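You operate a simulated robot arm through the tools that you are given. There is no shell and no other tool.

Carry out the task below with a simulated robot arm. There is one attempt and no reset: what you move stays moved.

JOB
Clamp the long bar and dab glue over its top.
Fine: disc to TIGHT before dabbing; glue from the grey pot with the yellow dabber; dabber back, cover shut again; leave the short bar. Set down upright: yellow dabber. A coat counts when it lies all over at full strength: go over it till it gets no stronger.
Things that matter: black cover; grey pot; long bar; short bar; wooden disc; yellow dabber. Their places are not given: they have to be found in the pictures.

The check looks at the end state, three seconds after you hand in, the way a careful person would. Anything else that was tipped, shoved, dropped, spilled or broken makes it a failure. A push-on lid holds only when it is set on centred and level and pressed home; a screw cap is set on level and turned clockwise until tight.

ROBOT AND FRAMES
A 7-joint arm with a two-finger parallel gripper, fixed in place. Base frame: the origin is on the floor under the middle of its stand, x ahead of it, y to its left, z up; the work surface is at about z = 0.9. Units: m, degrees, N and s.
With the tool pointing down near the work surface it reaches from about 0.24 to 0.68 m from the base axis. Its first joint turns from -66.0 to 66.0 degrees. Payload 2.4 kg.
The TCP is the grasp point between the finger pads, 0.03 m short of the fingertips. In the tool frame z runs along the fingers and y along their closing line. Largest opening 0.094 m; finger width 0.028, thickness 0.01; the body of the gripper, 0.05 by 0.096 m, starts 0.055 m behind the TCP.
Orientation is that of the tool frame in the base frame, as a unit quaternion [x, y, z, w]. With the fingers straight down and closing along the base's y, the tool's x points along the base's -x, its y along +y and its z along -z.

CONTROLS
- The arm moves only by the tool move_arm. Its argument "increments" is a list of rows, each a list of 3 entries, a list of its own where there are three numbers: the shift along the tool's x, y, z in units of 150 mm (1.0 is 150 mm), then the turn, a rotation vector about the tool's x, y, z in units of 90 degrees (1.0 is 90 degrees), then the gripper command, from -1 (fully open) to 1 (shut), values between in proportion. In form: [[[x, y, z], [ax, ay, az], grip], ...]. A call has 1 to 20 rows; each row is the pose to reach, as a shift and turn from the pose commanded when the call began, along the tool's axes at that moment. A call with a number of a shift or a turn outside -1 to 1 is refused whole. Each row takes 0.2 s and may step no farther than 0.05 m and 8.6 degrees from the row before; otherwise, or with a gripper value out of range, the whole call is refused. Where a pose cannot be reached the arm comes as near as it can. A force on the tool above 40 N (or 10 N above the force at the start of the call, whichever is more), or a blocked arm, ends the call early, and 0.2 s more pass. Each finger travels about 0.153 m/s and halts on what it meets, pressing with about 45 N; the grip force reading is that of the motor and also rises with nothing between the fingers. The clock runs only during rows and for 0.2 s after the last one: add rows that repeat a pose to give the fingers time. It gives the time, the measured TCP pose, the force on the tool (base axes), the opening and the grip force at its end, in the units of the frame above (readings bear some noise), with the torque about the TCP (base axes, N m) and any sound that the robot's microphone picked up.
- Cameras (640 x 400 px; columns grow to the right, rows downward): "scene" is fixed at [0.0451, 0.4761, 1.458]; the picture's right is [-0.71, -0.70, 0.00], its down [-0.31, 0.31, -0.90] and it looks along [0.63, -0.64, -0.44] (base axes); focal length 336 px, centre (320, 200). "wrist" rides on the gripper at [0.076, 0.014, -0.102] in the tool frame; the picture's right is [-0.18, 0.98, 0.00], its down [-0.75, -0.14, -0.64] and it looks along [-0.63, -0.12, 0.77] (tool axes); focal length 243 px, centre (320, 200).
- camera(camera): a new picture of that camera. It takes no simulated time.
- measure_at(camera, pixels): there is no depth. For up to 12 entries [column, row, z] of the newest picture of that camera ("zoom" is the newest enlarged one), the place [x, y] in the base frame at which the ray of that pixel passes the height z, good to about 0.002 m. It takes no simulated time.
- enlarge(camera, box): a new picture of the part [left, top, right, bottom] of that camera's present view, enlarged. It takes no simulated time.
- sign_off(): hands the job in; it is judged then, once.

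Open the gripper and draw the arm clear of the work before you hand the job in, unless the task says otherwise.

The tools are called after "Call:" as name(argument=value, ...) on one line, values as JSON. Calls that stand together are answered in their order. move_arm: Moves the arm, as the interface text tells. Its arguments: {"type":"object","properties":{"increments":{"type":"array"}},"required":["increments"]} The other tools are called the same way: camera (camera) takes a picture; measure_at (camera, pixels) gives the place at which the rays of pixels pass given heights; enlarge (camera, box) takes an enlarged picture of a part of a camera's view; sign_off () hands the job in.

At the start:

```text
time_s: 0.0
tool_pos: [0.3643, -0.0127, 1.2654]
tool_rot: [0.0, 1.0, 0.0, 0.0]
force: [-0.5, 1.1, 0.4]
wrist_torque: [0.04, 0.01, 0.0]
finger_gap: 0.0937
finger_force: 0.0
```

scene: 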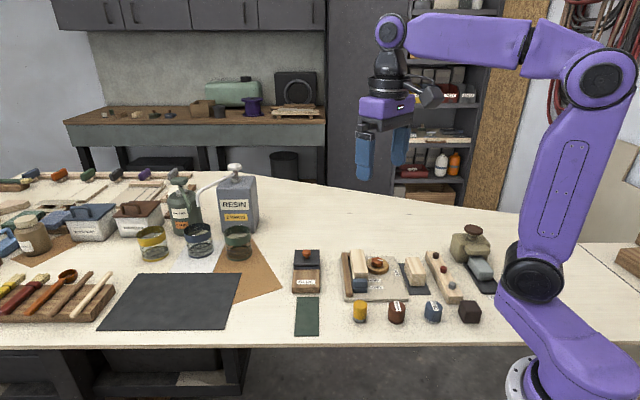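
wrist: 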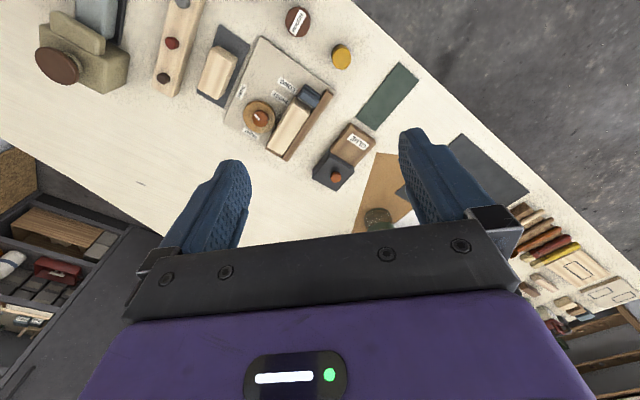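

The scene shows a clamp fixture near (375,270) with a wooden disc, bars, and a glue block near (306,270). I'll enlarge those areas in both cameras to identify the parts.

Call:
enlarge(camera="scene", box=[280, 210, 500, 340])

Call:
enlarge(camera="wrist", box=[150, 0, 430, 200])

Call:
enlarge(camera="scene", box=[0, 160, 280, 340])

```text
2.91 times, centred on (390, 275) of scene
```

zoom: 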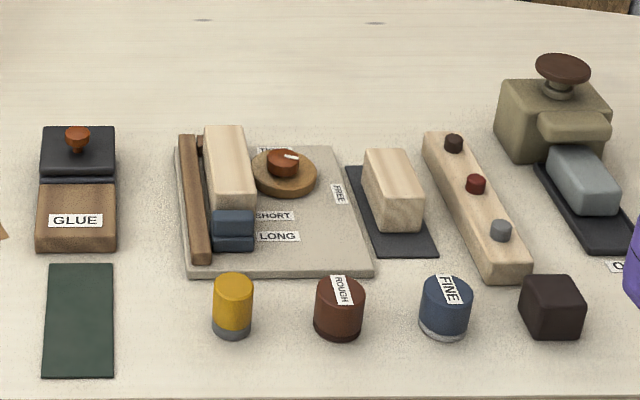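

```text
2.00 times, centred on (290, 100) of wrist
```

zoom: 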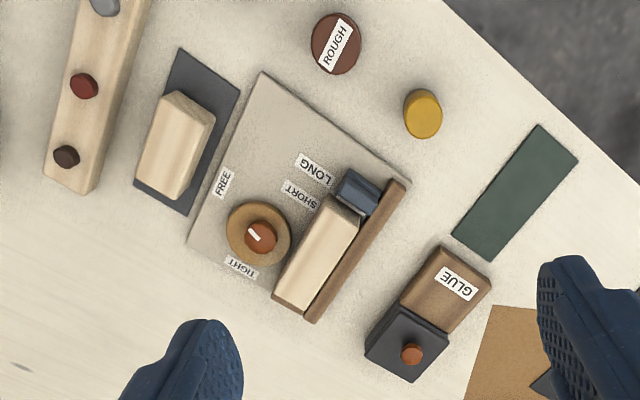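

```text
2.22 times, centred on (140, 250) of scene
```

zoom: 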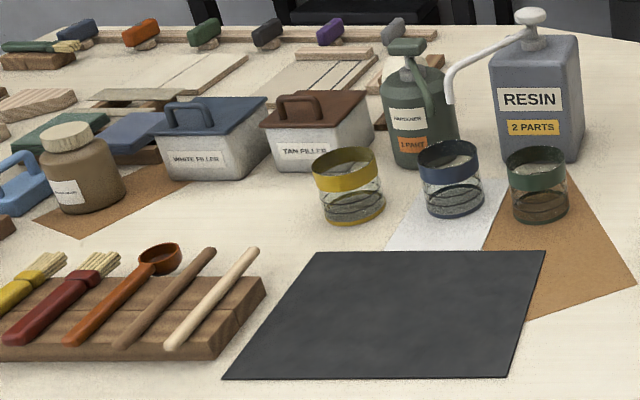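

The GLUE block with a black knobbed lid, the jig with fence, a disc (FREE/TIGHT), a blue stop block (SHORT/LONG) and a yellow/grey cylinder are visible. I'll measure approximate locations on the table plane.

Call:
measure_at(camera="scene", pixels=[[293, 291, 0.9], [319, 291, 0.9], [360, 325, 0.9], [344, 301, 0.9], [408, 302, 0.9], [340, 262, 0.9], [394, 261, 0.9], [378, 268, 0.92], [410, 285, 0.9], [455, 300, 0.9], [306, 320, 0.9], [480, 262, 0.9]])

Call:
enlarge(camera="scene", box=[335, 235, 425, 305])

Call:
enlarge(camera="scene", box=[280, 240, 340, 300])

Call:
enlarge(camera="scene", box=[430, 210, 520, 310])

```text
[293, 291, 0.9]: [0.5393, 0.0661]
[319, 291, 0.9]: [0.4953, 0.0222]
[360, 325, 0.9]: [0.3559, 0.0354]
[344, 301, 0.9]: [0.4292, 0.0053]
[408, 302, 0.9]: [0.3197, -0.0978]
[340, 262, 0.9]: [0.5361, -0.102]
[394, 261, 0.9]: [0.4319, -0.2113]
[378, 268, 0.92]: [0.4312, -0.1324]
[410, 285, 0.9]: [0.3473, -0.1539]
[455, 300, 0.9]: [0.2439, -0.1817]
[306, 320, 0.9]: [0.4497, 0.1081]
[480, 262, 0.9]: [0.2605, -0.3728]
```

```text
5.71 times, centred on (380, 270) of scene
```

zoom: 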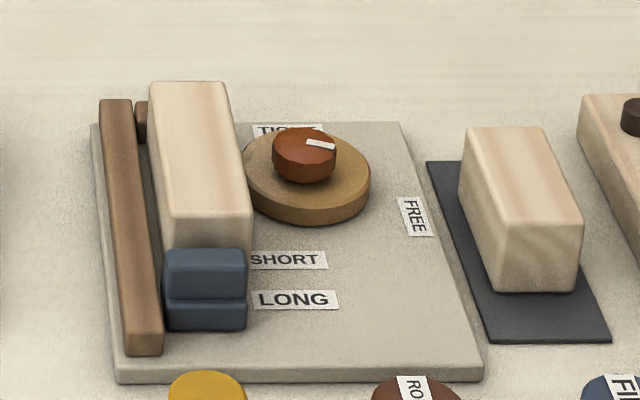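

```text
6.67 times, centred on (310, 270) of scene
```

zoom: 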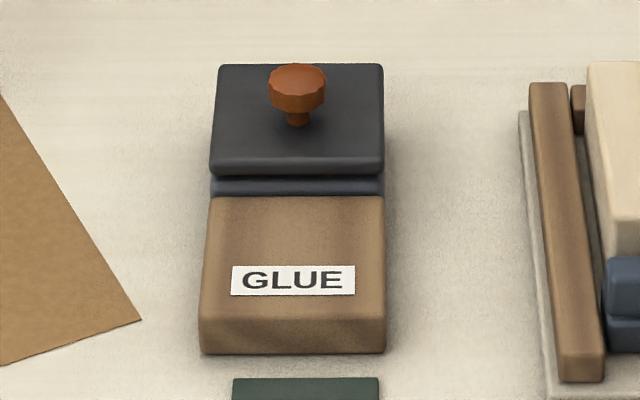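

```text
4.00 times, centred on (475, 260) of scene
```

zoom: 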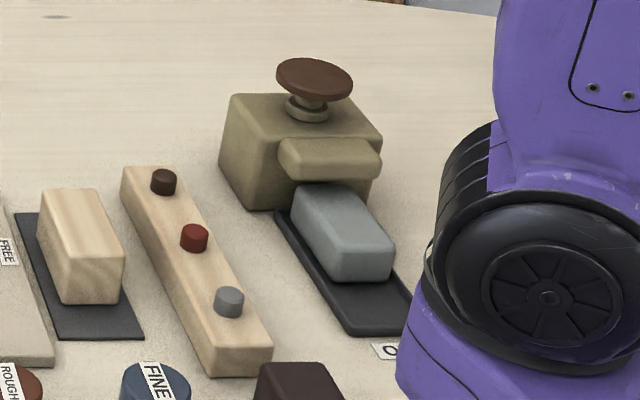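

The pot with black cover is behind the GLUE block; the jig holds a bar against the fence with the disc (white pointer seemingly at FREE). I'll lower the arm to get a closer wrist view of the jig.

Call:
move_arm(increments=[[[0, -0.1, 0.2], [0, 0, 0], -1], [[0, -0.2, 0.4], [0, 0, 0], -1], [[0, -0.3, 0.6], [0, 0, 0], -1], [[0, -0.4, 0.8], [0, 0, 0], -1], [[0, -0.5, 1.0], [0, 0, 0], -1], [[0, -0.5, 1.0], [0, 0, 0], -1]])

Call:
camera(camera="wrist")

```text
time_s: 1.4
tool_pos: [0.3634, -0.0882, 1.1169]
tool_rot: [0.0, 1.0, 0.0, 0.0]
force: [0.7, 0.1, -0.6]
wrist_torque: [0.02, 0.02, -0.01]
finger_gap: 0.0942
finger_force: 0.0
```

```text
taken
```

wrist: 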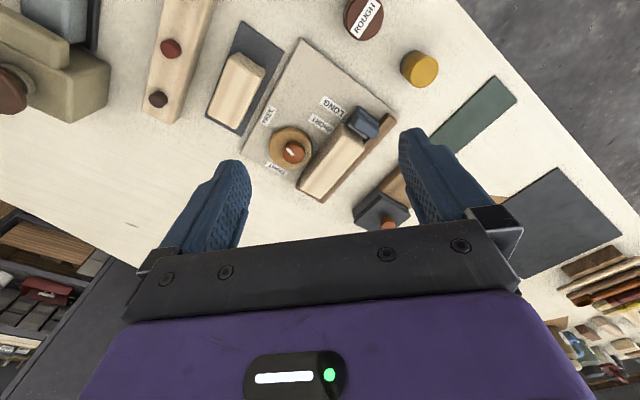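

The jig now sits around pixel (320,120). Enlarging to read the labels, pointer and bars.

Call:
enlarge(camera="wrist", box=[230, 30, 410, 210])

Call:
enlarge(camera="wrist", box=[0, 0, 280, 130])

Call:
measure_at(camera="wrist", pixels=[[420, 69, 0.9], [364, 18, 0.9], [291, 148, 0.915], [300, 40, 0.905], [396, 106, 0.905], [241, 172, 0.905], [235, 75, 0.9], [385, 205, 0.92], [497, 97, 0.9], [441, 150, 0.9]])

```text
2.22 times, centred on (320, 120) of wrist
```

zoom: 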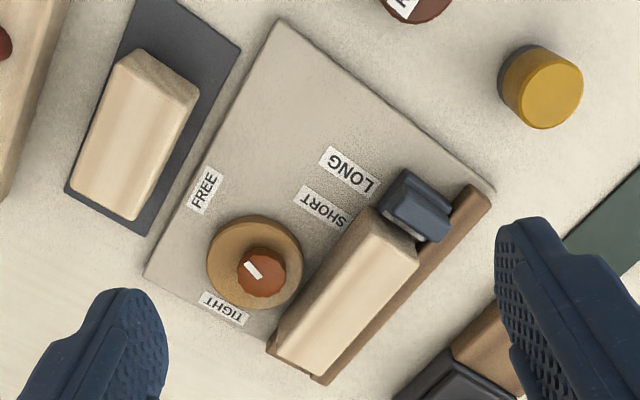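

```text
2.29 times, centred on (140, 65) of wrist
```

zoom: 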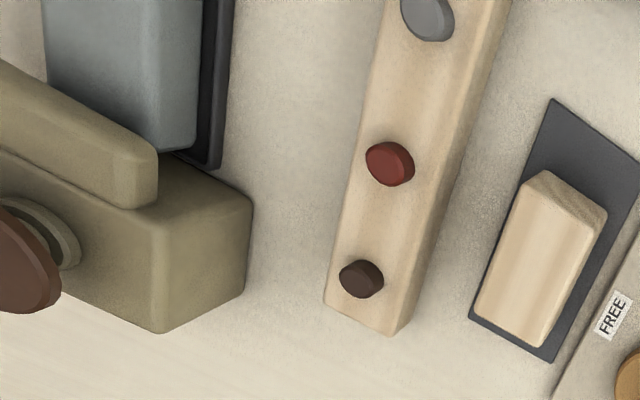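

```text
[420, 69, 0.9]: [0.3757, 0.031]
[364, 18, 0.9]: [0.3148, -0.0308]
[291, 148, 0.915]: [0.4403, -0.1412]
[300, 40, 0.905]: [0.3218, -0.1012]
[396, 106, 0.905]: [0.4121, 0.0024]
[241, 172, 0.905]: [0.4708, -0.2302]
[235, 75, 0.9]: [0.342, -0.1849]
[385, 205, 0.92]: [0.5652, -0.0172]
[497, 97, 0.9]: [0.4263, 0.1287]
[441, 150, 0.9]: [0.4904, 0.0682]
```

The jig's fence runs diagonally; pointer seems at FREE. I'll rotate the tool 45° to align with the jig and descend for a close look.

Call:
move_arm(increments=[[[-0.05, 0.01, 0.08], [0, 0, 0.08], -1], [[-0.1, 0.02, 0.17], [0, 0, 0.16], -1], [[-0.15, 0.03, 0.25], [0, 0, 0.24], -1], [[-0.2, 0.03, 0.33], [0, 0, 0.32], -1], [[-0.25, 0.04, 0.42], [0, 0, 0.4], -1], [[-0.3, 0.05, 0.5], [0, 0, 0.48], -1], [[-0.31, 0.05, 0.5], [0, 0, 0.5], -1], [[-0.31, 0.05, 0.5], [0, 0, 0.5], -1]])

Call:
camera(camera="wrist")

Call:
enlarge(camera="wrist", box=[200, 0, 440, 200])

```text
time_s: 3.2
tool_pos: [0.4101, -0.0804, 1.0406]
tool_rot: [0.383, 0.924, 0.0, 0.0]
force: [0.8, 0.9, 0.3]
wrist_torque: [0.02, -0.02, -0.02]
finger_gap: 0.0938
finger_force: 0.0
```

```text
taken
```

wrist: 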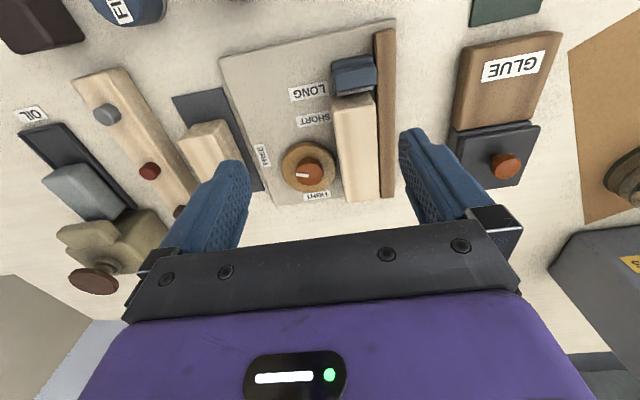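

```text
2.00 times, centred on (320, 100) of wrist
```

zoom: 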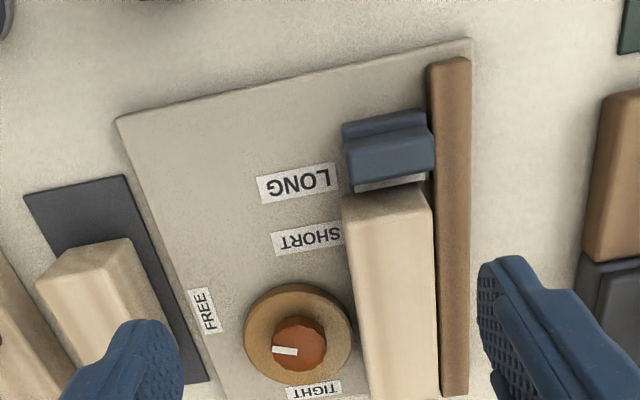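

The blue stop sits by LONG with the bar's end short of it, pointer on the disc pointing to FREE. I'll measure bar corners to compare lengths and check the labels' bearings.

Call:
measure_at(camera="scene", pixels=[[361.3, 249.5, 0.943], [374.8, 249.5, 0.943], [379.1, 272.7, 0.943], [363.5, 272.3, 0.943], [417.3, 257.4, 0.935], [429.6, 257.4, 0.935], [436.9, 272.7, 0.935], [422.0, 273.9, 0.935]])

Call:
enlarge(camera="wrist", box=[270, 30, 410, 210])

Call:
measure_at(camera="wrist", pixels=[[309, 167, 0.92], [262, 155, 0.91], [317, 196, 0.91], [309, 92, 0.91], [313, 120, 0.91], [332, 99, 0.943], [375, 92, 0.943], [346, 203, 0.943], [380, 201, 0.943], [220, 57, 0.91], [394, 20, 0.91]])

```text
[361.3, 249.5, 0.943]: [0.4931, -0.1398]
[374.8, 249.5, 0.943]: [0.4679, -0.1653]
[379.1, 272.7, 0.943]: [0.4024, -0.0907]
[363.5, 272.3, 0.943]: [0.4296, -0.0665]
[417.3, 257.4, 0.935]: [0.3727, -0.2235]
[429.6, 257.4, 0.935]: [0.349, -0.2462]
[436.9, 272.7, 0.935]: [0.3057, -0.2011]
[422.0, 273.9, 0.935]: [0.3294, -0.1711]
```

```text
2.22 times, centred on (340, 120) of wrist
```

zoom: 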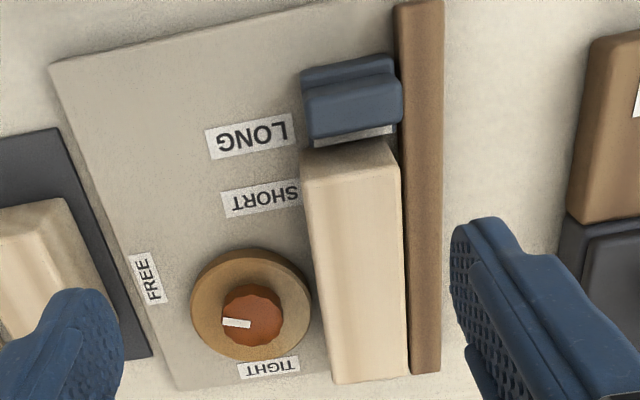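

```text
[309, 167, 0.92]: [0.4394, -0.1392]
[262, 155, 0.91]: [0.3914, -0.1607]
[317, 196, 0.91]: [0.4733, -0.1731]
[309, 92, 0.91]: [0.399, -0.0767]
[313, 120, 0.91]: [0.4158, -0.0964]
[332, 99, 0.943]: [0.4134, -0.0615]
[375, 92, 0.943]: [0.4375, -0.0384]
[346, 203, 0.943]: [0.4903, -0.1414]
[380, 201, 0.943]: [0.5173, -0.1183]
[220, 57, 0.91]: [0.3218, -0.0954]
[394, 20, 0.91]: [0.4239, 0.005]
```

I mis-scaled the zoom offsets (the zoom box was widened to keep aspect), so I'll re-measure the bar corners with corrected scene pixels.

Call:
measure_at(camera="scene", pixels=[[350.3, 249.5, 0.943], [363.8, 249.5, 0.943], [368.1, 272.7, 0.943], [352.5, 272.3, 0.943], [406.3, 257.4, 0.935], [418.6, 257.4, 0.935], [425.6, 272.7, 0.935], [411.6, 273.9, 0.935]])

Call:
enlarge(camera="scene", box=[340, 240, 436, 300])

```text
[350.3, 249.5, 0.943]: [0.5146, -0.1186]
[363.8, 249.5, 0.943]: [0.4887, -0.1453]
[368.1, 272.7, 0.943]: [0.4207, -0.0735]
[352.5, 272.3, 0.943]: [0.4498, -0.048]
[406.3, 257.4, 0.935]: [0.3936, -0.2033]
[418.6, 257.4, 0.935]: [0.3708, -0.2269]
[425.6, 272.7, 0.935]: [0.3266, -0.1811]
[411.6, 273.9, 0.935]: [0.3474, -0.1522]
```

```text
6.67 times, centred on (388, 270) of scene
```

zoom: 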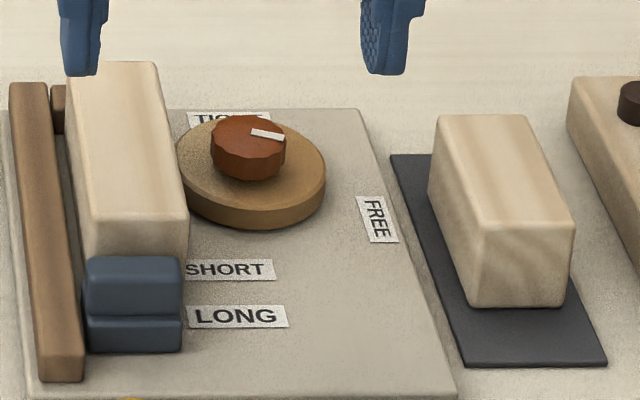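

The bar in the jig is ~0.10 m long and the one on the mat ~0.07 m, so the jig bar is the long bar and the stop is at LONG. Now I'll look closer at the glue pot with the black cover (wrist ~ (500,150)).

Call:
enlarge(camera="wrist", box=[420, 0, 640, 200])

Call:
measure_at(camera="wrist", pixels=[[332.5, 113.3, 0.943], [375.3, 105.7, 0.943], [448, 135, 0.925], [540, 124, 0.925], [530, 184, 0.925], [507, 166, 0.945], [463, 45, 0.92], [560, 33, 0.92]])

```text
2.00 times, centred on (530, 100) of wrist
```

zoom: 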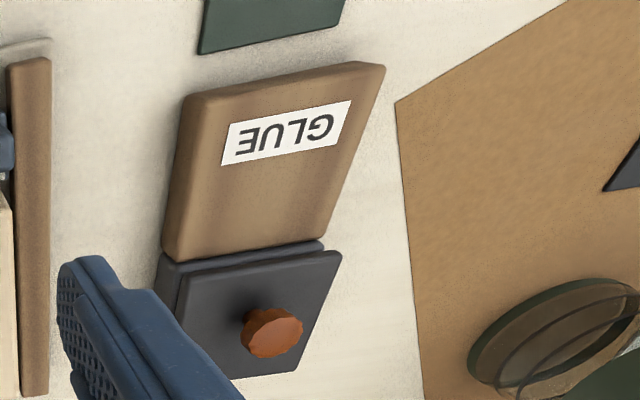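

```text
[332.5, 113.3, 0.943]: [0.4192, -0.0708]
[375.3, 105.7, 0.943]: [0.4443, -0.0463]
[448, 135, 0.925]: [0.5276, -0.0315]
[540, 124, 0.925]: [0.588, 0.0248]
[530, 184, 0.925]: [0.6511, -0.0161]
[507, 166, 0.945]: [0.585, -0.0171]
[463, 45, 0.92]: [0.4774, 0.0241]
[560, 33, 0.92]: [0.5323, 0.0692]
```

The cover with orange knob is at about (0.585,-0.017), beside the brown GLUE block. I'll move over there for a closer wrist view.

Call:
move_arm(increments=[[[-0.05, 0.2, 0], [0, 0, 0], -1], [[-0.1, 0.4, 0], [0, 0, 0], -1], [[-0.15, 0.6, 0], [0, 0, 0], -1], [[-0.2, 0.8, 0], [0, 0, 0], -1], [[-0.25, 0.95, 0], [0, 0, 0], -1], [[-0.25, 0.95, 0], [0, 0, 0], -1]])

Call:
camera(camera="wrist")

Call:
camera(camera="scene")

```text
time_s: 4.6
tool_pos: [0.5399, -0.0053, 1.0409]
tool_rot: [0.383, 0.924, 0.0, 0.0]
force: [0.0, 0.6, -0.1]
wrist_torque: [0.02, -0.04, 0.0]
finger_gap: 0.0942
finger_force: 0.1
```

```text
taken
```

wrist: 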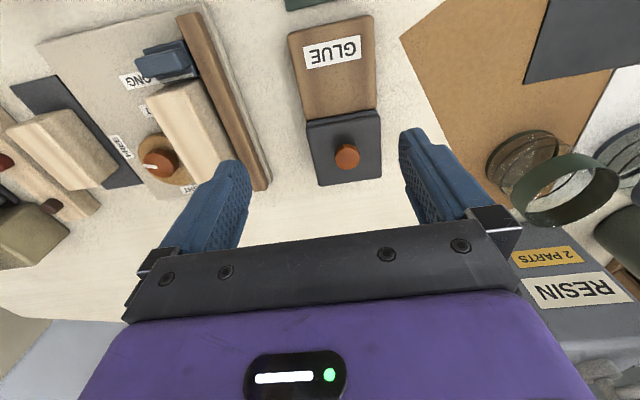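

```text
taken
```

scene: 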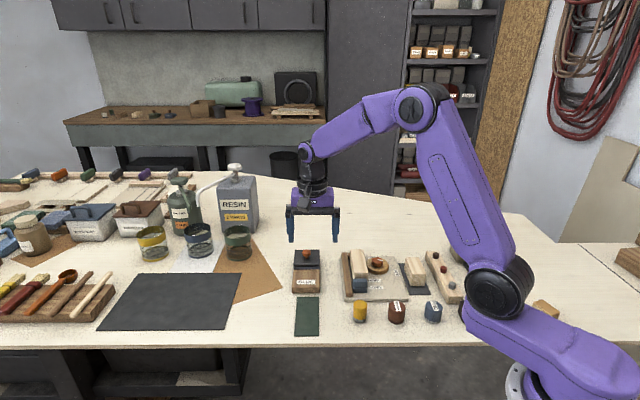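

The pot and cover are at wrist (345,150). Enlarging both.

Call:
enlarge(camera="wrist", box=[280, 90, 410, 200])

Call:
enlarge(camera="scene", box=[280, 235, 340, 300])

Call:
measure_at(camera="wrist", pixels=[[306, 121, 0.925], [380, 110, 0.925], [379, 177, 0.925], [320, 186, 0.925], [345, 155, 0.945], [299, 112, 0.925], [372, 15, 0.92], [288, 33, 0.92], [376, 108, 0.92]])

```text
3.64 times, centred on (345, 145) of wrist
```

zoom: 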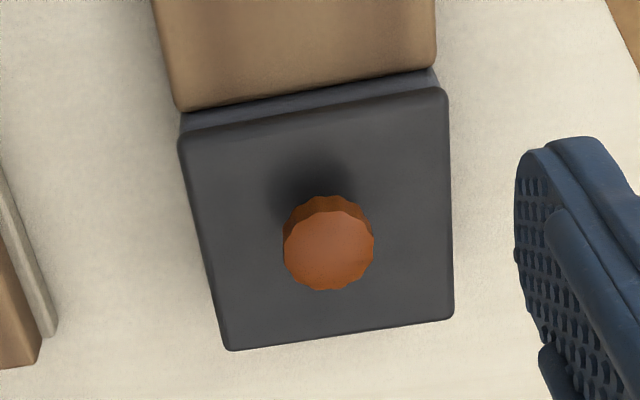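

```text
6.15 times, centred on (310, 268) of scene
```

zoom: 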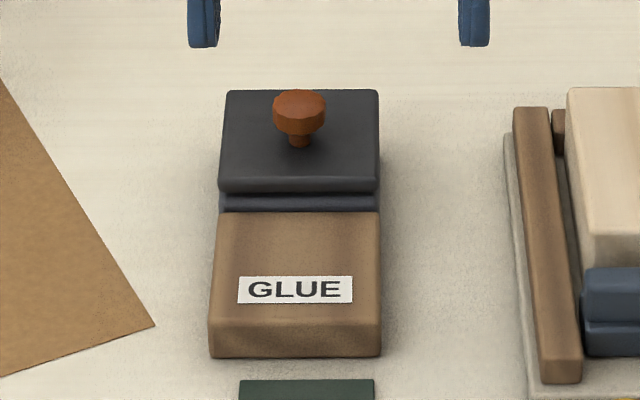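

```text
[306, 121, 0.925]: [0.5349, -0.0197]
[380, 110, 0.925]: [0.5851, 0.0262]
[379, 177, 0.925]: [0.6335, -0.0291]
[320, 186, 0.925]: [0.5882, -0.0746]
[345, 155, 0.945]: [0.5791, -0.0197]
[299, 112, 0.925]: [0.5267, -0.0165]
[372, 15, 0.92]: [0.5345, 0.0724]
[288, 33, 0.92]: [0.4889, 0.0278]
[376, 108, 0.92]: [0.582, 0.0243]
```

The cover is a square plate with a central knob. First the disc: I'll get a sharp scene view of disc and knob and compute ray positions at several heights.

Call:
enlarge(camera="scene", box=[356, 246, 404, 276])

```text
13.33 times, centred on (380, 261) of scene
```

zoom: 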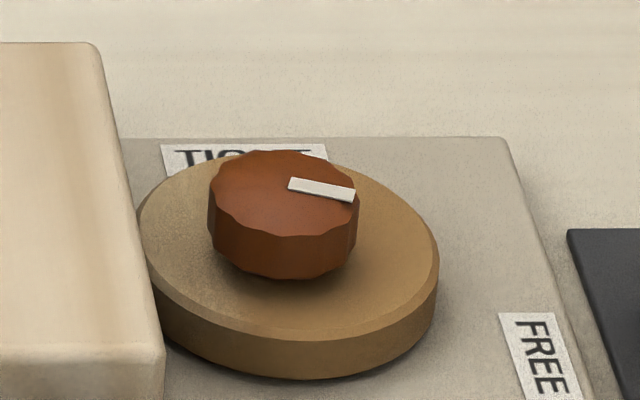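

The pointer aims at FREE, and the disc looks eccentric. I'll bring the wrist camera straight above the disc to judge its pivot and exact direction.

Call:
move_arm(increments=[[[-0.1, -0.2, 0], [0, 0, 0], -1], [[-0.2, -0.4, 0], [0, 0, 0], -1], [[-0.3, -0.6, 0], [0, 0, 0], -1], [[-0.4, -0.8, 0], [0, 0, 0], -1], [[-0.5, -1.0, 0.05], [0, 0, 0], -1]])

Call:
move_arm(increments=[[[-0.1, -0.12, 0.1], [0, 0, 0], -1], [[-0.17, -0.2, 0.2], [0, 0, 0], -1], [[-0.17, -0.2, 0.22], [0, 0, 0], -1]])

Call:
camera(camera="wrist")

```text
time_s: 5.8
tool_pos: [0.4857, -0.1648, 1.0355]
tool_rot: [0.383, 0.924, 0.0, 0.0]
force: [1.0, 0.6, -0.4]
wrist_torque: [-0.02, 0.0, 0.02]
finger_gap: 0.094
finger_force: 0.1
```

```text
time_s: 6.6
tool_pos: [0.4834, -0.2055, 1.0004]
tool_rot: [0.382, 0.924, 0.0, 0.0]
force: [0.7, 0.1, 0.2]
wrist_torque: [0.0, -0.02, -0.02]
finger_gap: 0.0939
finger_force: 0.1
```

```text
taken
```

wrist: 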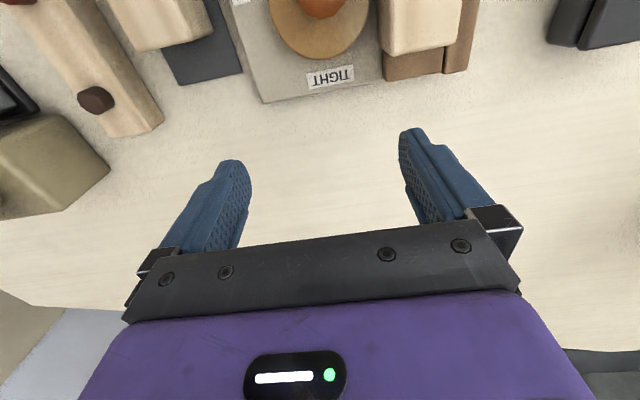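

The disc is at the top edge; I'll back off about 5 cm toward the jig's front so it is fully in view.

Call:
move_arm(increments=[[[0.2, 0, 0], [0, 0, 0], -1], [[0.37, 0, 0], [0, 0, 0], -1], [[0.37, 0, 0], [0, 0, 0], -1]])

Call:
camera(camera="wrist")

Call:
enlarge(camera="wrist", box=[200, 0, 480, 175])

```text
time_s: 7.4
tool_pos: [0.4427, -0.165, 1.0009]
tool_rot: [0.383, 0.924, 0.0, 0.0]
force: [-0.3, 0.0, 1.0]
wrist_torque: [0.01, -0.02, 0.0]
finger_gap: 0.0939
finger_force: 0.1
```

```text
taken
```

wrist: 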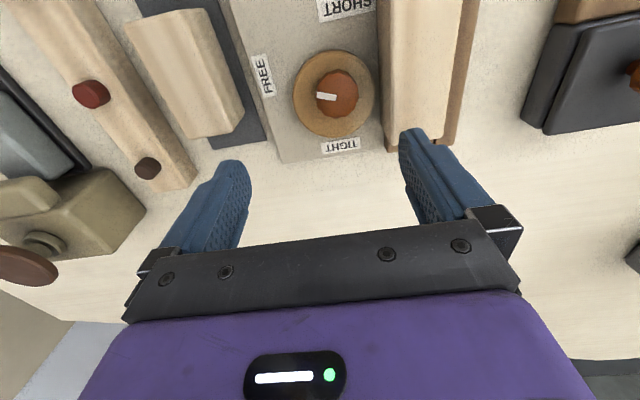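

```text
2.29 times, centred on (340, 88) of wrist
```

zoom: 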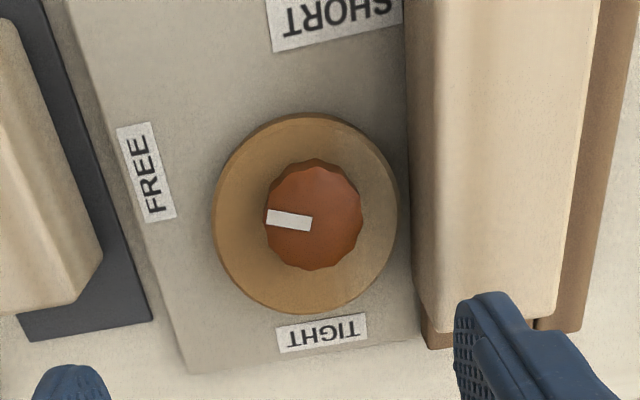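

Now I see the pivot knob near wrist (337,95), FREE on the left, TIGHT below: about 95-105° counter-clockwise. I'll triangulate the knob top and label bearings.

Call:
measure_at(camera="wrist", pixels=[[336.9, 94.5, 0.92], [336.9, 94.5, 0.93], [336.9, 94.5, 0.94], [264.3, 75.2, 0.91], [340.9, 145.8, 0.91], [333.4, 93.2, 0.92], [294, 87, 0.92], [373, 87, 0.92], [333, 50, 0.92], [333, 137, 0.92], [379, 60, 0.943], [386, 139, 0.943]])

Call:
measure_at(camera="scene", pixels=[[377.4, 260.5, 0.92], [377.4, 260.5, 0.93], [377.4, 260.5, 0.94]])

```text
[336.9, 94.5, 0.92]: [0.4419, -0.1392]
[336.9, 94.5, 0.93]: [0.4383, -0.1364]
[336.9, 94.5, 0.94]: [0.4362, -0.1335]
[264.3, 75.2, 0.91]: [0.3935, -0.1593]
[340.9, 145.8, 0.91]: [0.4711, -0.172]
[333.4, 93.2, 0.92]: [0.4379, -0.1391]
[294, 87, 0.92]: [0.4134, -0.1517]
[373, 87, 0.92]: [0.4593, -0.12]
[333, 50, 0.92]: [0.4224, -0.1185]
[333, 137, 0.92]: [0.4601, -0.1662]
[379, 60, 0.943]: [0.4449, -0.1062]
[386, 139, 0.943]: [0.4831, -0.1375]
```

```text
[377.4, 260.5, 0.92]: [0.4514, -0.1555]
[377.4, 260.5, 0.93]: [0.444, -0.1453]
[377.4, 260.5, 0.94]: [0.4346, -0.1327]
```

Rays meet at z≈0.938, so the knob centre is about (0.4365,-0.1345). I'll measure the pointer and position the TCP above the knob with the fingers narrowed to ~37 mm.

Call:
measure_at(camera="wrist", pixels=[[317.2, 94.5, 0.938], [336.5, 97.1, 0.938], [336.9, 94.5, 0.938]])

Call:
move_arm(increments=[[[0.09, 0.05, 0.0], [0, 0, 0], 0.2], [[0.173, 0.1, 0.0], [0, 0, 0], 0.2], [[0.173, 0.1, 0.1], [0, 0, 0], 0.2], [[0.173, 0.1, 0.1], [0, 0, 0], 0.2]])

Call:
camera(camera="wrist")

Call:
enlarge(camera="scene", box=[340, 230, 420, 290])

```text
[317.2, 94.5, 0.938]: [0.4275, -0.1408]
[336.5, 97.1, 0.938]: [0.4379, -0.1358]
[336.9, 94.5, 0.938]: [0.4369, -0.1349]
```

```text
time_s: 8.4
tool_pos: [0.4348, -0.1356, 0.9845]
tool_rot: [0.383, 0.924, 0.0, 0.0]
force: [0.2, -0.3, 0.2]
wrist_torque: [0.02, 0.05, 0.06]
finger_gap: 0.0375
finger_force: 0.3
```

```text
taken
```

wrist: 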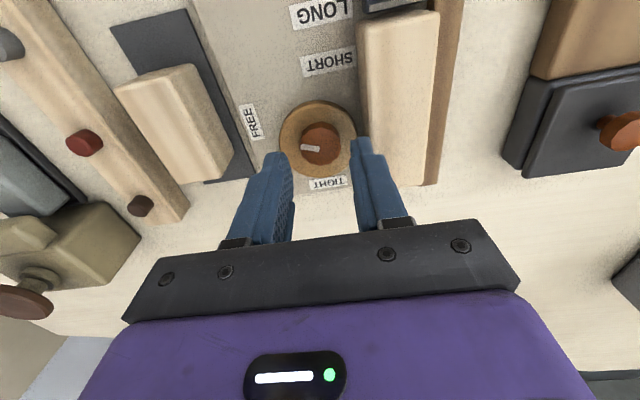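

```text
6.67 times, centred on (380, 260) of scene
```

zoom: 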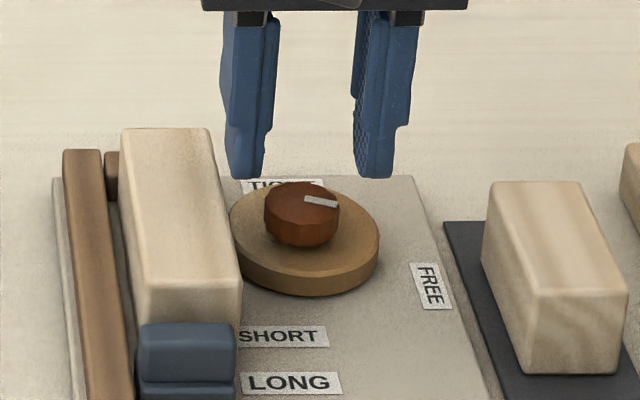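

Fingers straddle the knob laterally as wanted. I'll check the knob position once more from this nearer view before descending.

Call:
enlarge(camera="wrist", box=[250, 90, 390, 200])

```text
3.64 times, centred on (320, 145) of wrist
```

zoom: 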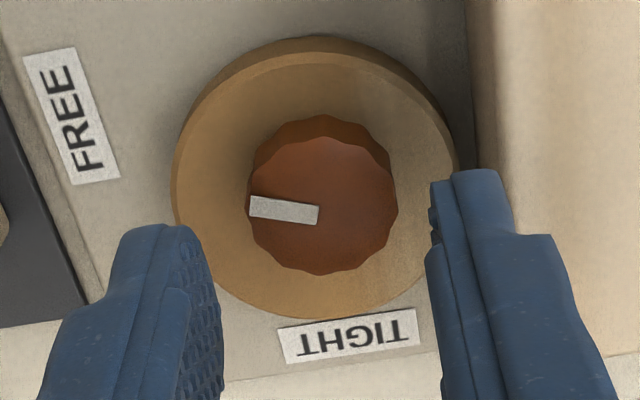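

Knob top centre is at zoom (322,205). Measuring it.

Call:
measure_at(camera="zoom", pixels=[[322, 205, 0.938], [322, 205, 0.934], [245, 205, 0.938], [400, 205, 0.938], [480, 150, 0.943], [460, 60, 0.91]])

```text
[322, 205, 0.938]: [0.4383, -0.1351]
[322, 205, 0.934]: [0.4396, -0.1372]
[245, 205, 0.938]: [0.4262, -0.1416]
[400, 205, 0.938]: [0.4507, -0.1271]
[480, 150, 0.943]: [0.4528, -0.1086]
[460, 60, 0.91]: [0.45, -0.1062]
```

Knob is ~2 mm further along the jig than the TCP. Adjust and descend to tips at ~0.932.

Call:
move_arm(increments=[[[-0.013, 0.005, 0.05], [0, 0, 0], 0.2], [[-0.013, 0.005, 0.1], [0, 0, 0], 0.2], [[-0.013, 0.005, 0.15], [0, 0, 0], 0.2], [[-0.013, 0.005, 0.15], [0, 0, 0], 0.2]])

Call:
enlarge(camera="scene", box=[350, 240, 410, 280])

Call:
enlarge(camera="wrist", box=[250, 90, 390, 200])

```text
time_s: 9.4
tool_pos: [0.4373, -0.1375, 0.9625]
tool_rot: [0.383, 0.924, 0.0, 0.0]
force: [0.3, -0.2, -0.4]
wrist_torque: [-0.01, 0.01, 0.01]
finger_gap: 0.0375
finger_force: 0.0
```

```text
10.00 times, centred on (380, 260) of scene
```

zoom: 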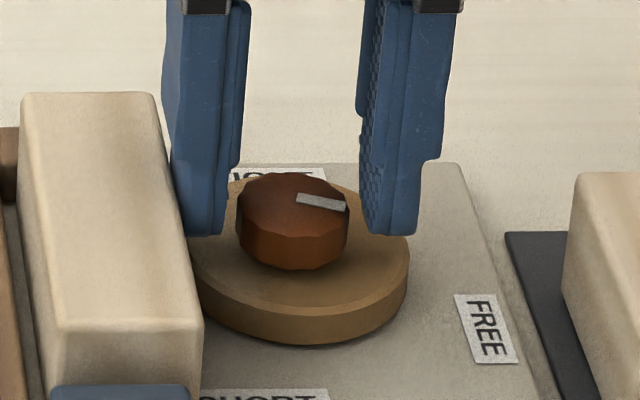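

```text
3.64 times, centred on (320, 145) of wrist
```

zoom: 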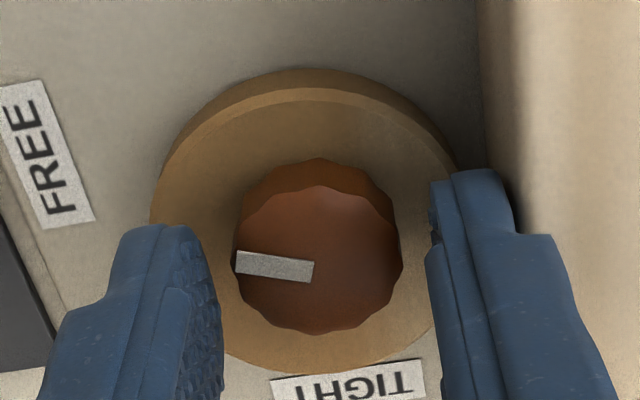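

Knob is centred between the fingers; the tips overlap only about a third of it. I'll go 5 mm lower and close.

Call:
move_arm(increments=[[[0, 0.005, 0.02], [0, 0, 0], 0.2], [[0, 0.005, 0.035], [0, 0, 0], 0.2], [[0, 0.005, 0.035], [0, 0, 0], 0.6], [[0, 0.005, 0.035], [0, 0, 0], 0.6]])

Call:
enlarge(camera="scene", box=[350, 240, 410, 280])

```text
time_s: 10.4
tool_pos: [0.4379, -0.1366, 0.9574]
tool_rot: [0.384, 0.923, 0.0, 0.0]
force: [-7.2, -6.1, 8.8]
wrist_torque: [0.19, 0.21, -0.01]
finger_gap: 0.0276
finger_force: 44.7
```

```text
10.00 times, centred on (380, 260) of scene
```

zoom: 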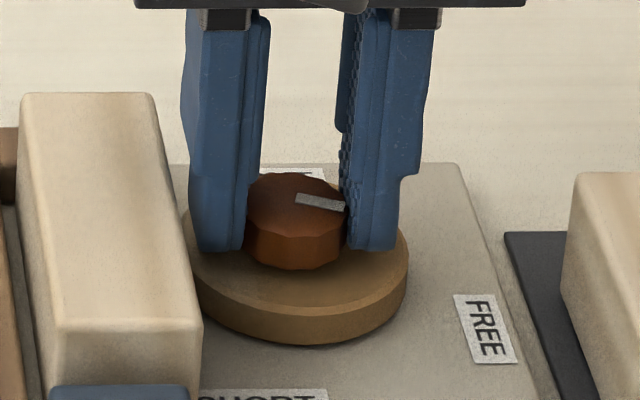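

The knob is gripped (gap 27.6 mm). I'll ease slightly for side load and rotate counter-clockwise (seen from above) first ~50° and look.

Call:
move_arm(increments=[[[0, -0.006, -0.006], [0, 0, 0], 0.6], [[0, -0.006, -0.006], [0, 0, -0.08], 0.6], [[0, -0.006, -0.006], [0, 0, -0.16], 0.6], [[0, -0.006, -0.006], [0, 0, -0.24], 0.6], [[0, -0.006, -0.006], [0, 0, -0.32], 0.6], [[0, -0.006, -0.006], [0, 0, -0.4], 0.6], [[0, -0.006, -0.006], [0, 0, -0.48], 0.6], [[0, -0.006, -0.006], [0, 0, -0.56], 0.6]])

Call:
enlarge(camera="scene", box=[350, 240, 410, 280])

Call:
camera(camera="wrist")

```text
time_s: 12.2
tool_pos: [0.4367, -0.136, 0.9579]
tool_rot: [-0.049, 0.999, 0.001, -0.001]
force: [2.1, 6.7, -26.9]
wrist_torque: [-0.24, -0.42, 0.0]
finger_gap: 0.0273
finger_force: 44.8
```

```text
10.00 times, centred on (380, 260) of scene
```

zoom: 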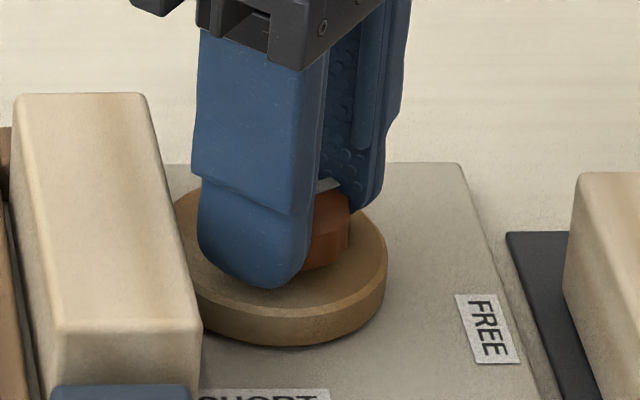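

```text
taken
```

wrist: 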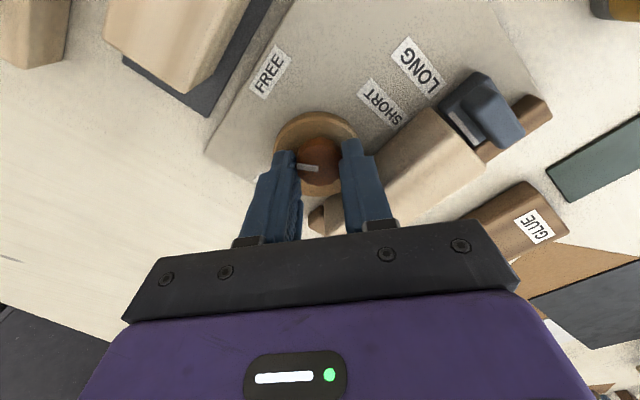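

Pull-up load of ~27 N arose from my 1 mm ease; I'll put that back and continue turning ~45° more.

Call:
move_arm(increments=[[[0, 0, 0.005], [0, 0, 0], 0.6], [[0, 0, 0.005], [0, 0, -0.07], 0.6], [[0, 0, 0.005], [0, 0, -0.14], 0.6], [[0, 0, 0.005], [0, 0, -0.21], 0.6], [[0, 0, 0.005], [0, 0, -0.28], 0.6], [[0, 0, 0.005], [0, 0, -0.35], 0.6], [[0, 0, 0.005], [0, 0, -0.42], 0.6], [[0, 0, 0.005], [0, 0, -0.5], 0.6]])

Call:
enlarge(camera="scene", box=[350, 240, 410, 280])

Call:
camera(camera="wrist")

```text
time_s: 14.0
tool_pos: [0.4364, -0.1366, 0.9577]
tool_rot: [-0.427, 0.904, 0.0, 0.0]
force: [-8.3, 21.7, 4.6]
wrist_torque: [0.51, -0.08, -0.14]
finger_gap: 0.0274
finger_force: 44.7
```

```text
10.00 times, centred on (380, 260) of scene
```

zoom: 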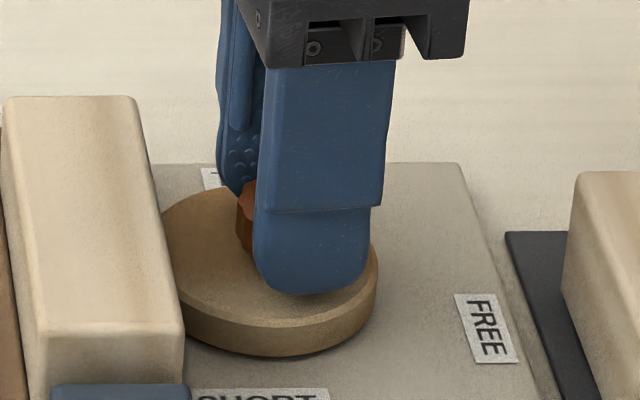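

```text
taken
```

wrist: 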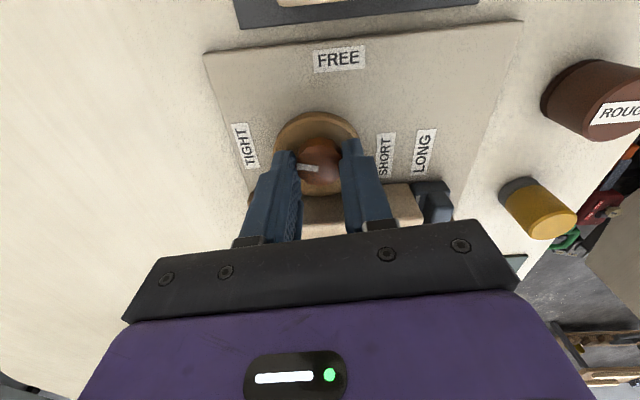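

The bar has been pushed against the fence; now about 95° turned. Enlarging to compare pointer and TIGHT label.

Call:
enlarge(camera="wrist", box=[220, 90, 400, 210])

```text
3.33 times, centred on (310, 150) of wrist
```

zoom: 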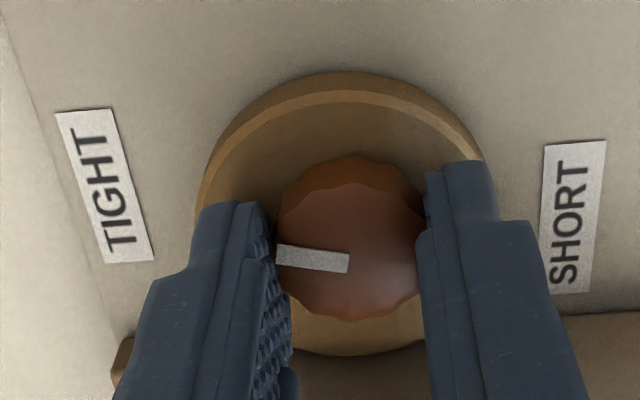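

Measuring pointer ends and the TIGHT label bearing relative to the knob.

Call:
measure_at(camera="zoom", pixels=[[278, 254, 0.938], [347, 263, 0.938], [350, 250, 0.938], [105, 187, 0.91], [573, 217, 0.91]])

```text
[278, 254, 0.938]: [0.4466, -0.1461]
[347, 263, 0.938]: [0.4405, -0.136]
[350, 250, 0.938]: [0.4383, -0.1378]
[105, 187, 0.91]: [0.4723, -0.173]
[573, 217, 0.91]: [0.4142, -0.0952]
```

Pointer bears −59°, label −47°: about 12–13° more needed. Continue turning gently with a small re-centring.

Call:
move_arm(increments=[[[-0.004, 0.006, 0], [0, 0, 0], 0.6], [[-0.004, 0.006, 0], [0, 0, -0.05], 0.6], [[-0.004, 0.006, 0], [0, 0, -0.1], 0.6], [[-0.004, 0.006, 0], [0, 0, -0.14], 0.6], [[-0.004, 0.006, 0], [0, 0, -0.14], 0.6]])

Call:
enlarge(camera="wrist", box=[220, 90, 400, 210])

```text
time_s: 15.2
tool_pos: [0.4358, -0.1356, 0.9582]
tool_rot: [-0.523, 0.852, 0.0, 0.0]
force: [-5.1, 18.1, 5.4]
wrist_torque: [0.92, 0.16, -0.02]
finger_gap: 0.0275
finger_force: 45.1
```

```text
3.33 times, centred on (310, 150) of wrist
```

zoom: 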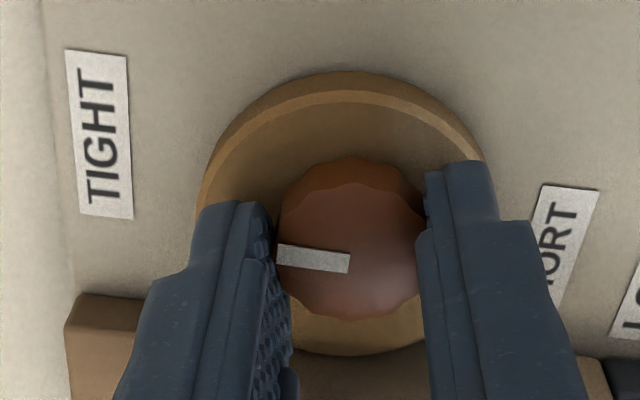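

Checking the pointer bearing again.

Call:
measure_at(camera="zoom", pixels=[[278, 254, 0.938], [347, 263, 0.938], [350, 250, 0.938], [100, 134, 0.91]])

Call:
camera(camera="scene")

Call:
enlarge(camera="scene", box=[340, 235, 410, 305])

```text
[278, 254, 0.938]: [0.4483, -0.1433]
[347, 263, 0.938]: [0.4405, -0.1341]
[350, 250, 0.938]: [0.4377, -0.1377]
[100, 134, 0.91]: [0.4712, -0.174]
```

```text
taken
```

scene: 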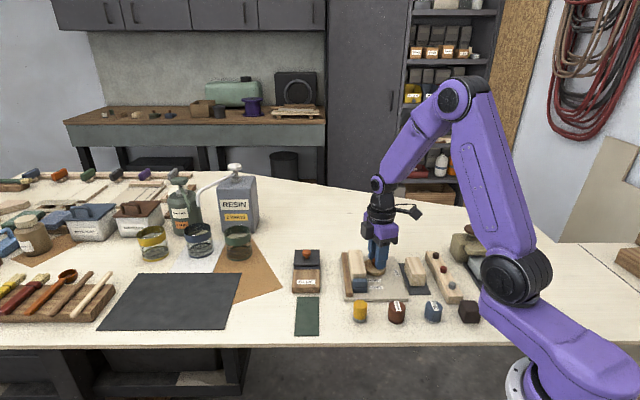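

```text
5.71 times, centred on (375, 270) of scene
```

zoom: 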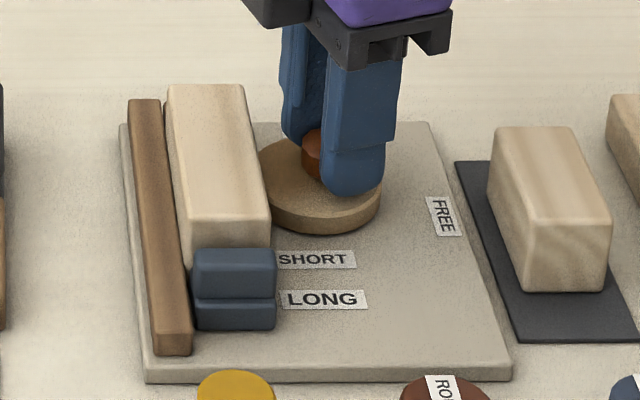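

Pointer now about −49.7° versus label ≈ −47.5°. A last ~2.5° nudge, then release and rise to check from above.

Call:
move_arm(increments=[[[0, 0.003, 0], [0, 0, -0.03], 0.6], [[0, 0.003, 0], [0, 0, -0.03], 0.6], [[0, 0.003, 0], [0, 0, -0.03], 0.2], [[0, 0.003, 0], [0, 0, -0.03], 0.2], [[0, 0.003, -0.1], [0, 0, -0.03], 0.2], [[0, 0.003, -0.3], [0, 0, -0.03], 0.2], [[0, 0.003, -0.4], [0, 0, -0.03], 0.2]])

Call:
enlarge(camera="scene", box=[350, 240, 410, 280])

Call:
camera(camera="wrist")

```text
time_s: 16.8
tool_pos: [0.4372, -0.1355, 1.0177]
tool_rot: [-0.542, 0.84, 0.001, -0.001]
force: [-0.1, -0.5, -0.1]
wrist_torque: [-0.03, -0.01, -0.02]
finger_gap: 0.0376
finger_force: 0.0
```

```text
10.00 times, centred on (380, 260) of scene
```

zoom: 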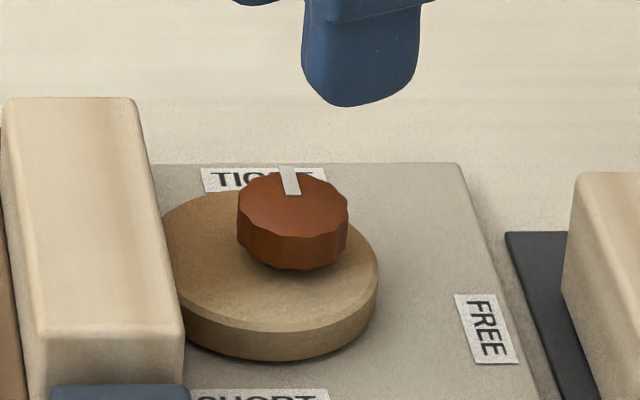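

```text
taken
```

wrist: 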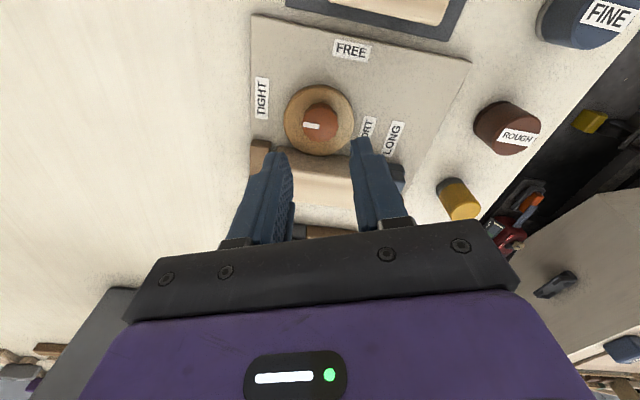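

Released; pointer faces TIGHT. I'll measure the exact angle from this free view.

Call:
enlarge(camera="wrist", box=[230, 60, 410, 180])

```text
3.33 times, centred on (320, 120) of wrist
```

zoom: 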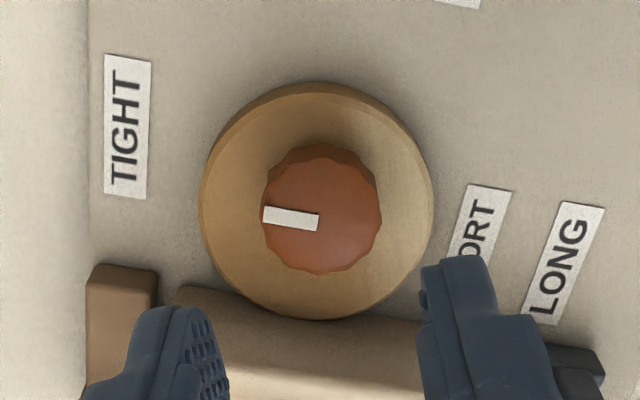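

Call:
measure_at(camera="zoom", pixels=[[263, 214, 0.938], [318, 222, 0.938], [322, 212, 0.938], [127, 127, 0.91], [475, 235, 0.91], [565, 263, 0.91], [322, 200, 0.927], [200, 190, 0.926], [433, 190, 0.926]])

```text
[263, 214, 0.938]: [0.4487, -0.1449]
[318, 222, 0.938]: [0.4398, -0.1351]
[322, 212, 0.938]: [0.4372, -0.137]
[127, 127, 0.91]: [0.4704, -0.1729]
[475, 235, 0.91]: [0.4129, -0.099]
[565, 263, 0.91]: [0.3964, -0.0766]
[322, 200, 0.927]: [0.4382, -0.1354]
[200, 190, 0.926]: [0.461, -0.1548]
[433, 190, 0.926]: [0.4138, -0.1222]
```

Pointer −47.8° vs label −48.4°: the disc is at TIGHT. Now the cover: triangulate its knob height using the scene ray.

Call:
measure_at(camera="scene", pixels=[[306.75, 251.7, 0.94], [306.75, 251.7, 0.95], [306.75, 251.7, 0.96]])

Call:
move_arm(increments=[[[0, 0, -0.1], [0, 0, 0.08], -0.2], [[0, 0, -0.1], [0, 0, 0.16], -0.2], [[0, 0, -0.1], [0, 0, 0.24], -0.2], [[0, 0, -0.1], [0, 0, 0.32], -0.2], [[0, 0, -0.1], [0, 0, 0.4], -0.2], [[0, 0, -0.1], [0, 0, 0.48], -0.2], [[0, 0, -0.1], [0, 0, 0.56], -0.2], [[0, 0, -0.1], [0, 0, 0.64], -0.2], [[0, 0, -0.1], [0, 0, 0.72], -0.2], [[0, 0, -0.1], [0, 0, 0.8], -0.2], [[0, 0, -0.1], [0, 0, 0.88], -0.2], [[0, 0, -0.1], [0, 0, 0.96], -0.2]])

```text
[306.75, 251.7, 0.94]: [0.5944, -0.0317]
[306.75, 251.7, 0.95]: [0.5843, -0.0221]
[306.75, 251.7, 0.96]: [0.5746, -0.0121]
```

```text
time_s: 19.4
tool_pos: [0.437, -0.1359, 1.0338]
tool_rot: [0.181, 0.984, 0.0, 0.0]
force: [-0.2, 0.2, 0.5]
wrist_torque: [0.0, -0.02, 0.03]
finger_gap: 0.0564
finger_force: 0.2
```

Knob top is around z≈0.953 at (0.578,-0.018). Moving above the pot with yaw −45°.

Call:
move_arm(increments=[[[-0.12, 0.2, -0.05], [0, 0, 0.06], -0.2], [[-0.24, 0.4, -0.05], [0, 0, 0.12], -0.2], [[-0.36, 0.6, -0.05], [0, 0, 0.18], -0.2], [[-0.48, 0.8, -0.05], [0, 0, 0.24], -0.2], [[-0.56, 0.98, -0.05], [0, 0, 0.269], -0.2], [[-0.56, 0.98, -0.05], [0, 0, 0.269], -0.2]])

Call:
camera(camera="wrist")

Call:
enlarge(camera="wrist", box=[260, 70, 420, 170])

Call:
enlarge(camera="scene", box=[276, 225, 340, 295])

```text
time_s: 20.8
tool_pos: [0.5681, -0.0285, 1.0402]
tool_rot: [0.382, 0.924, 0.0, 0.0]
force: [0.8, 0.5, -0.3]
wrist_torque: [0.01, 0.01, 0.0]
finger_gap: 0.0567
finger_force: 0.2
```

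```text
taken
```

wrist: 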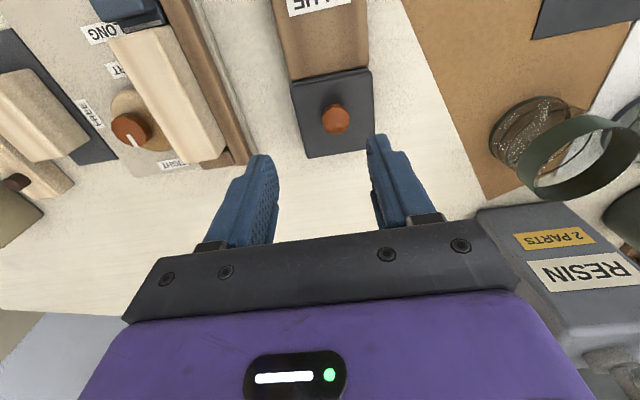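

```text
4.00 times, centred on (340, 120) of wrist
```

zoom: 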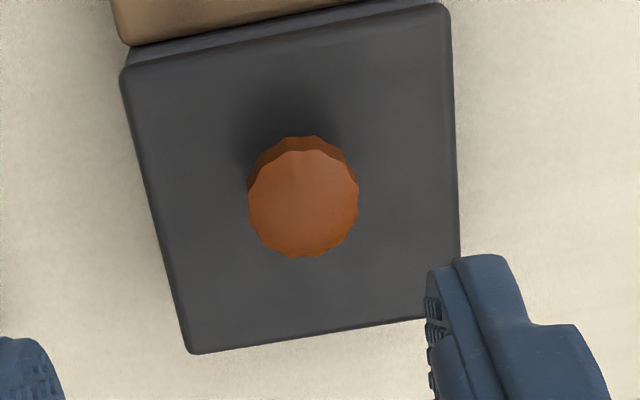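

```text
5.71 times, centred on (308, 260) of scene
```

zoom: 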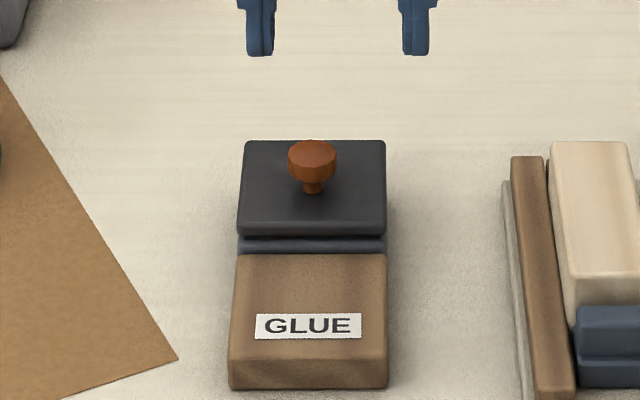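

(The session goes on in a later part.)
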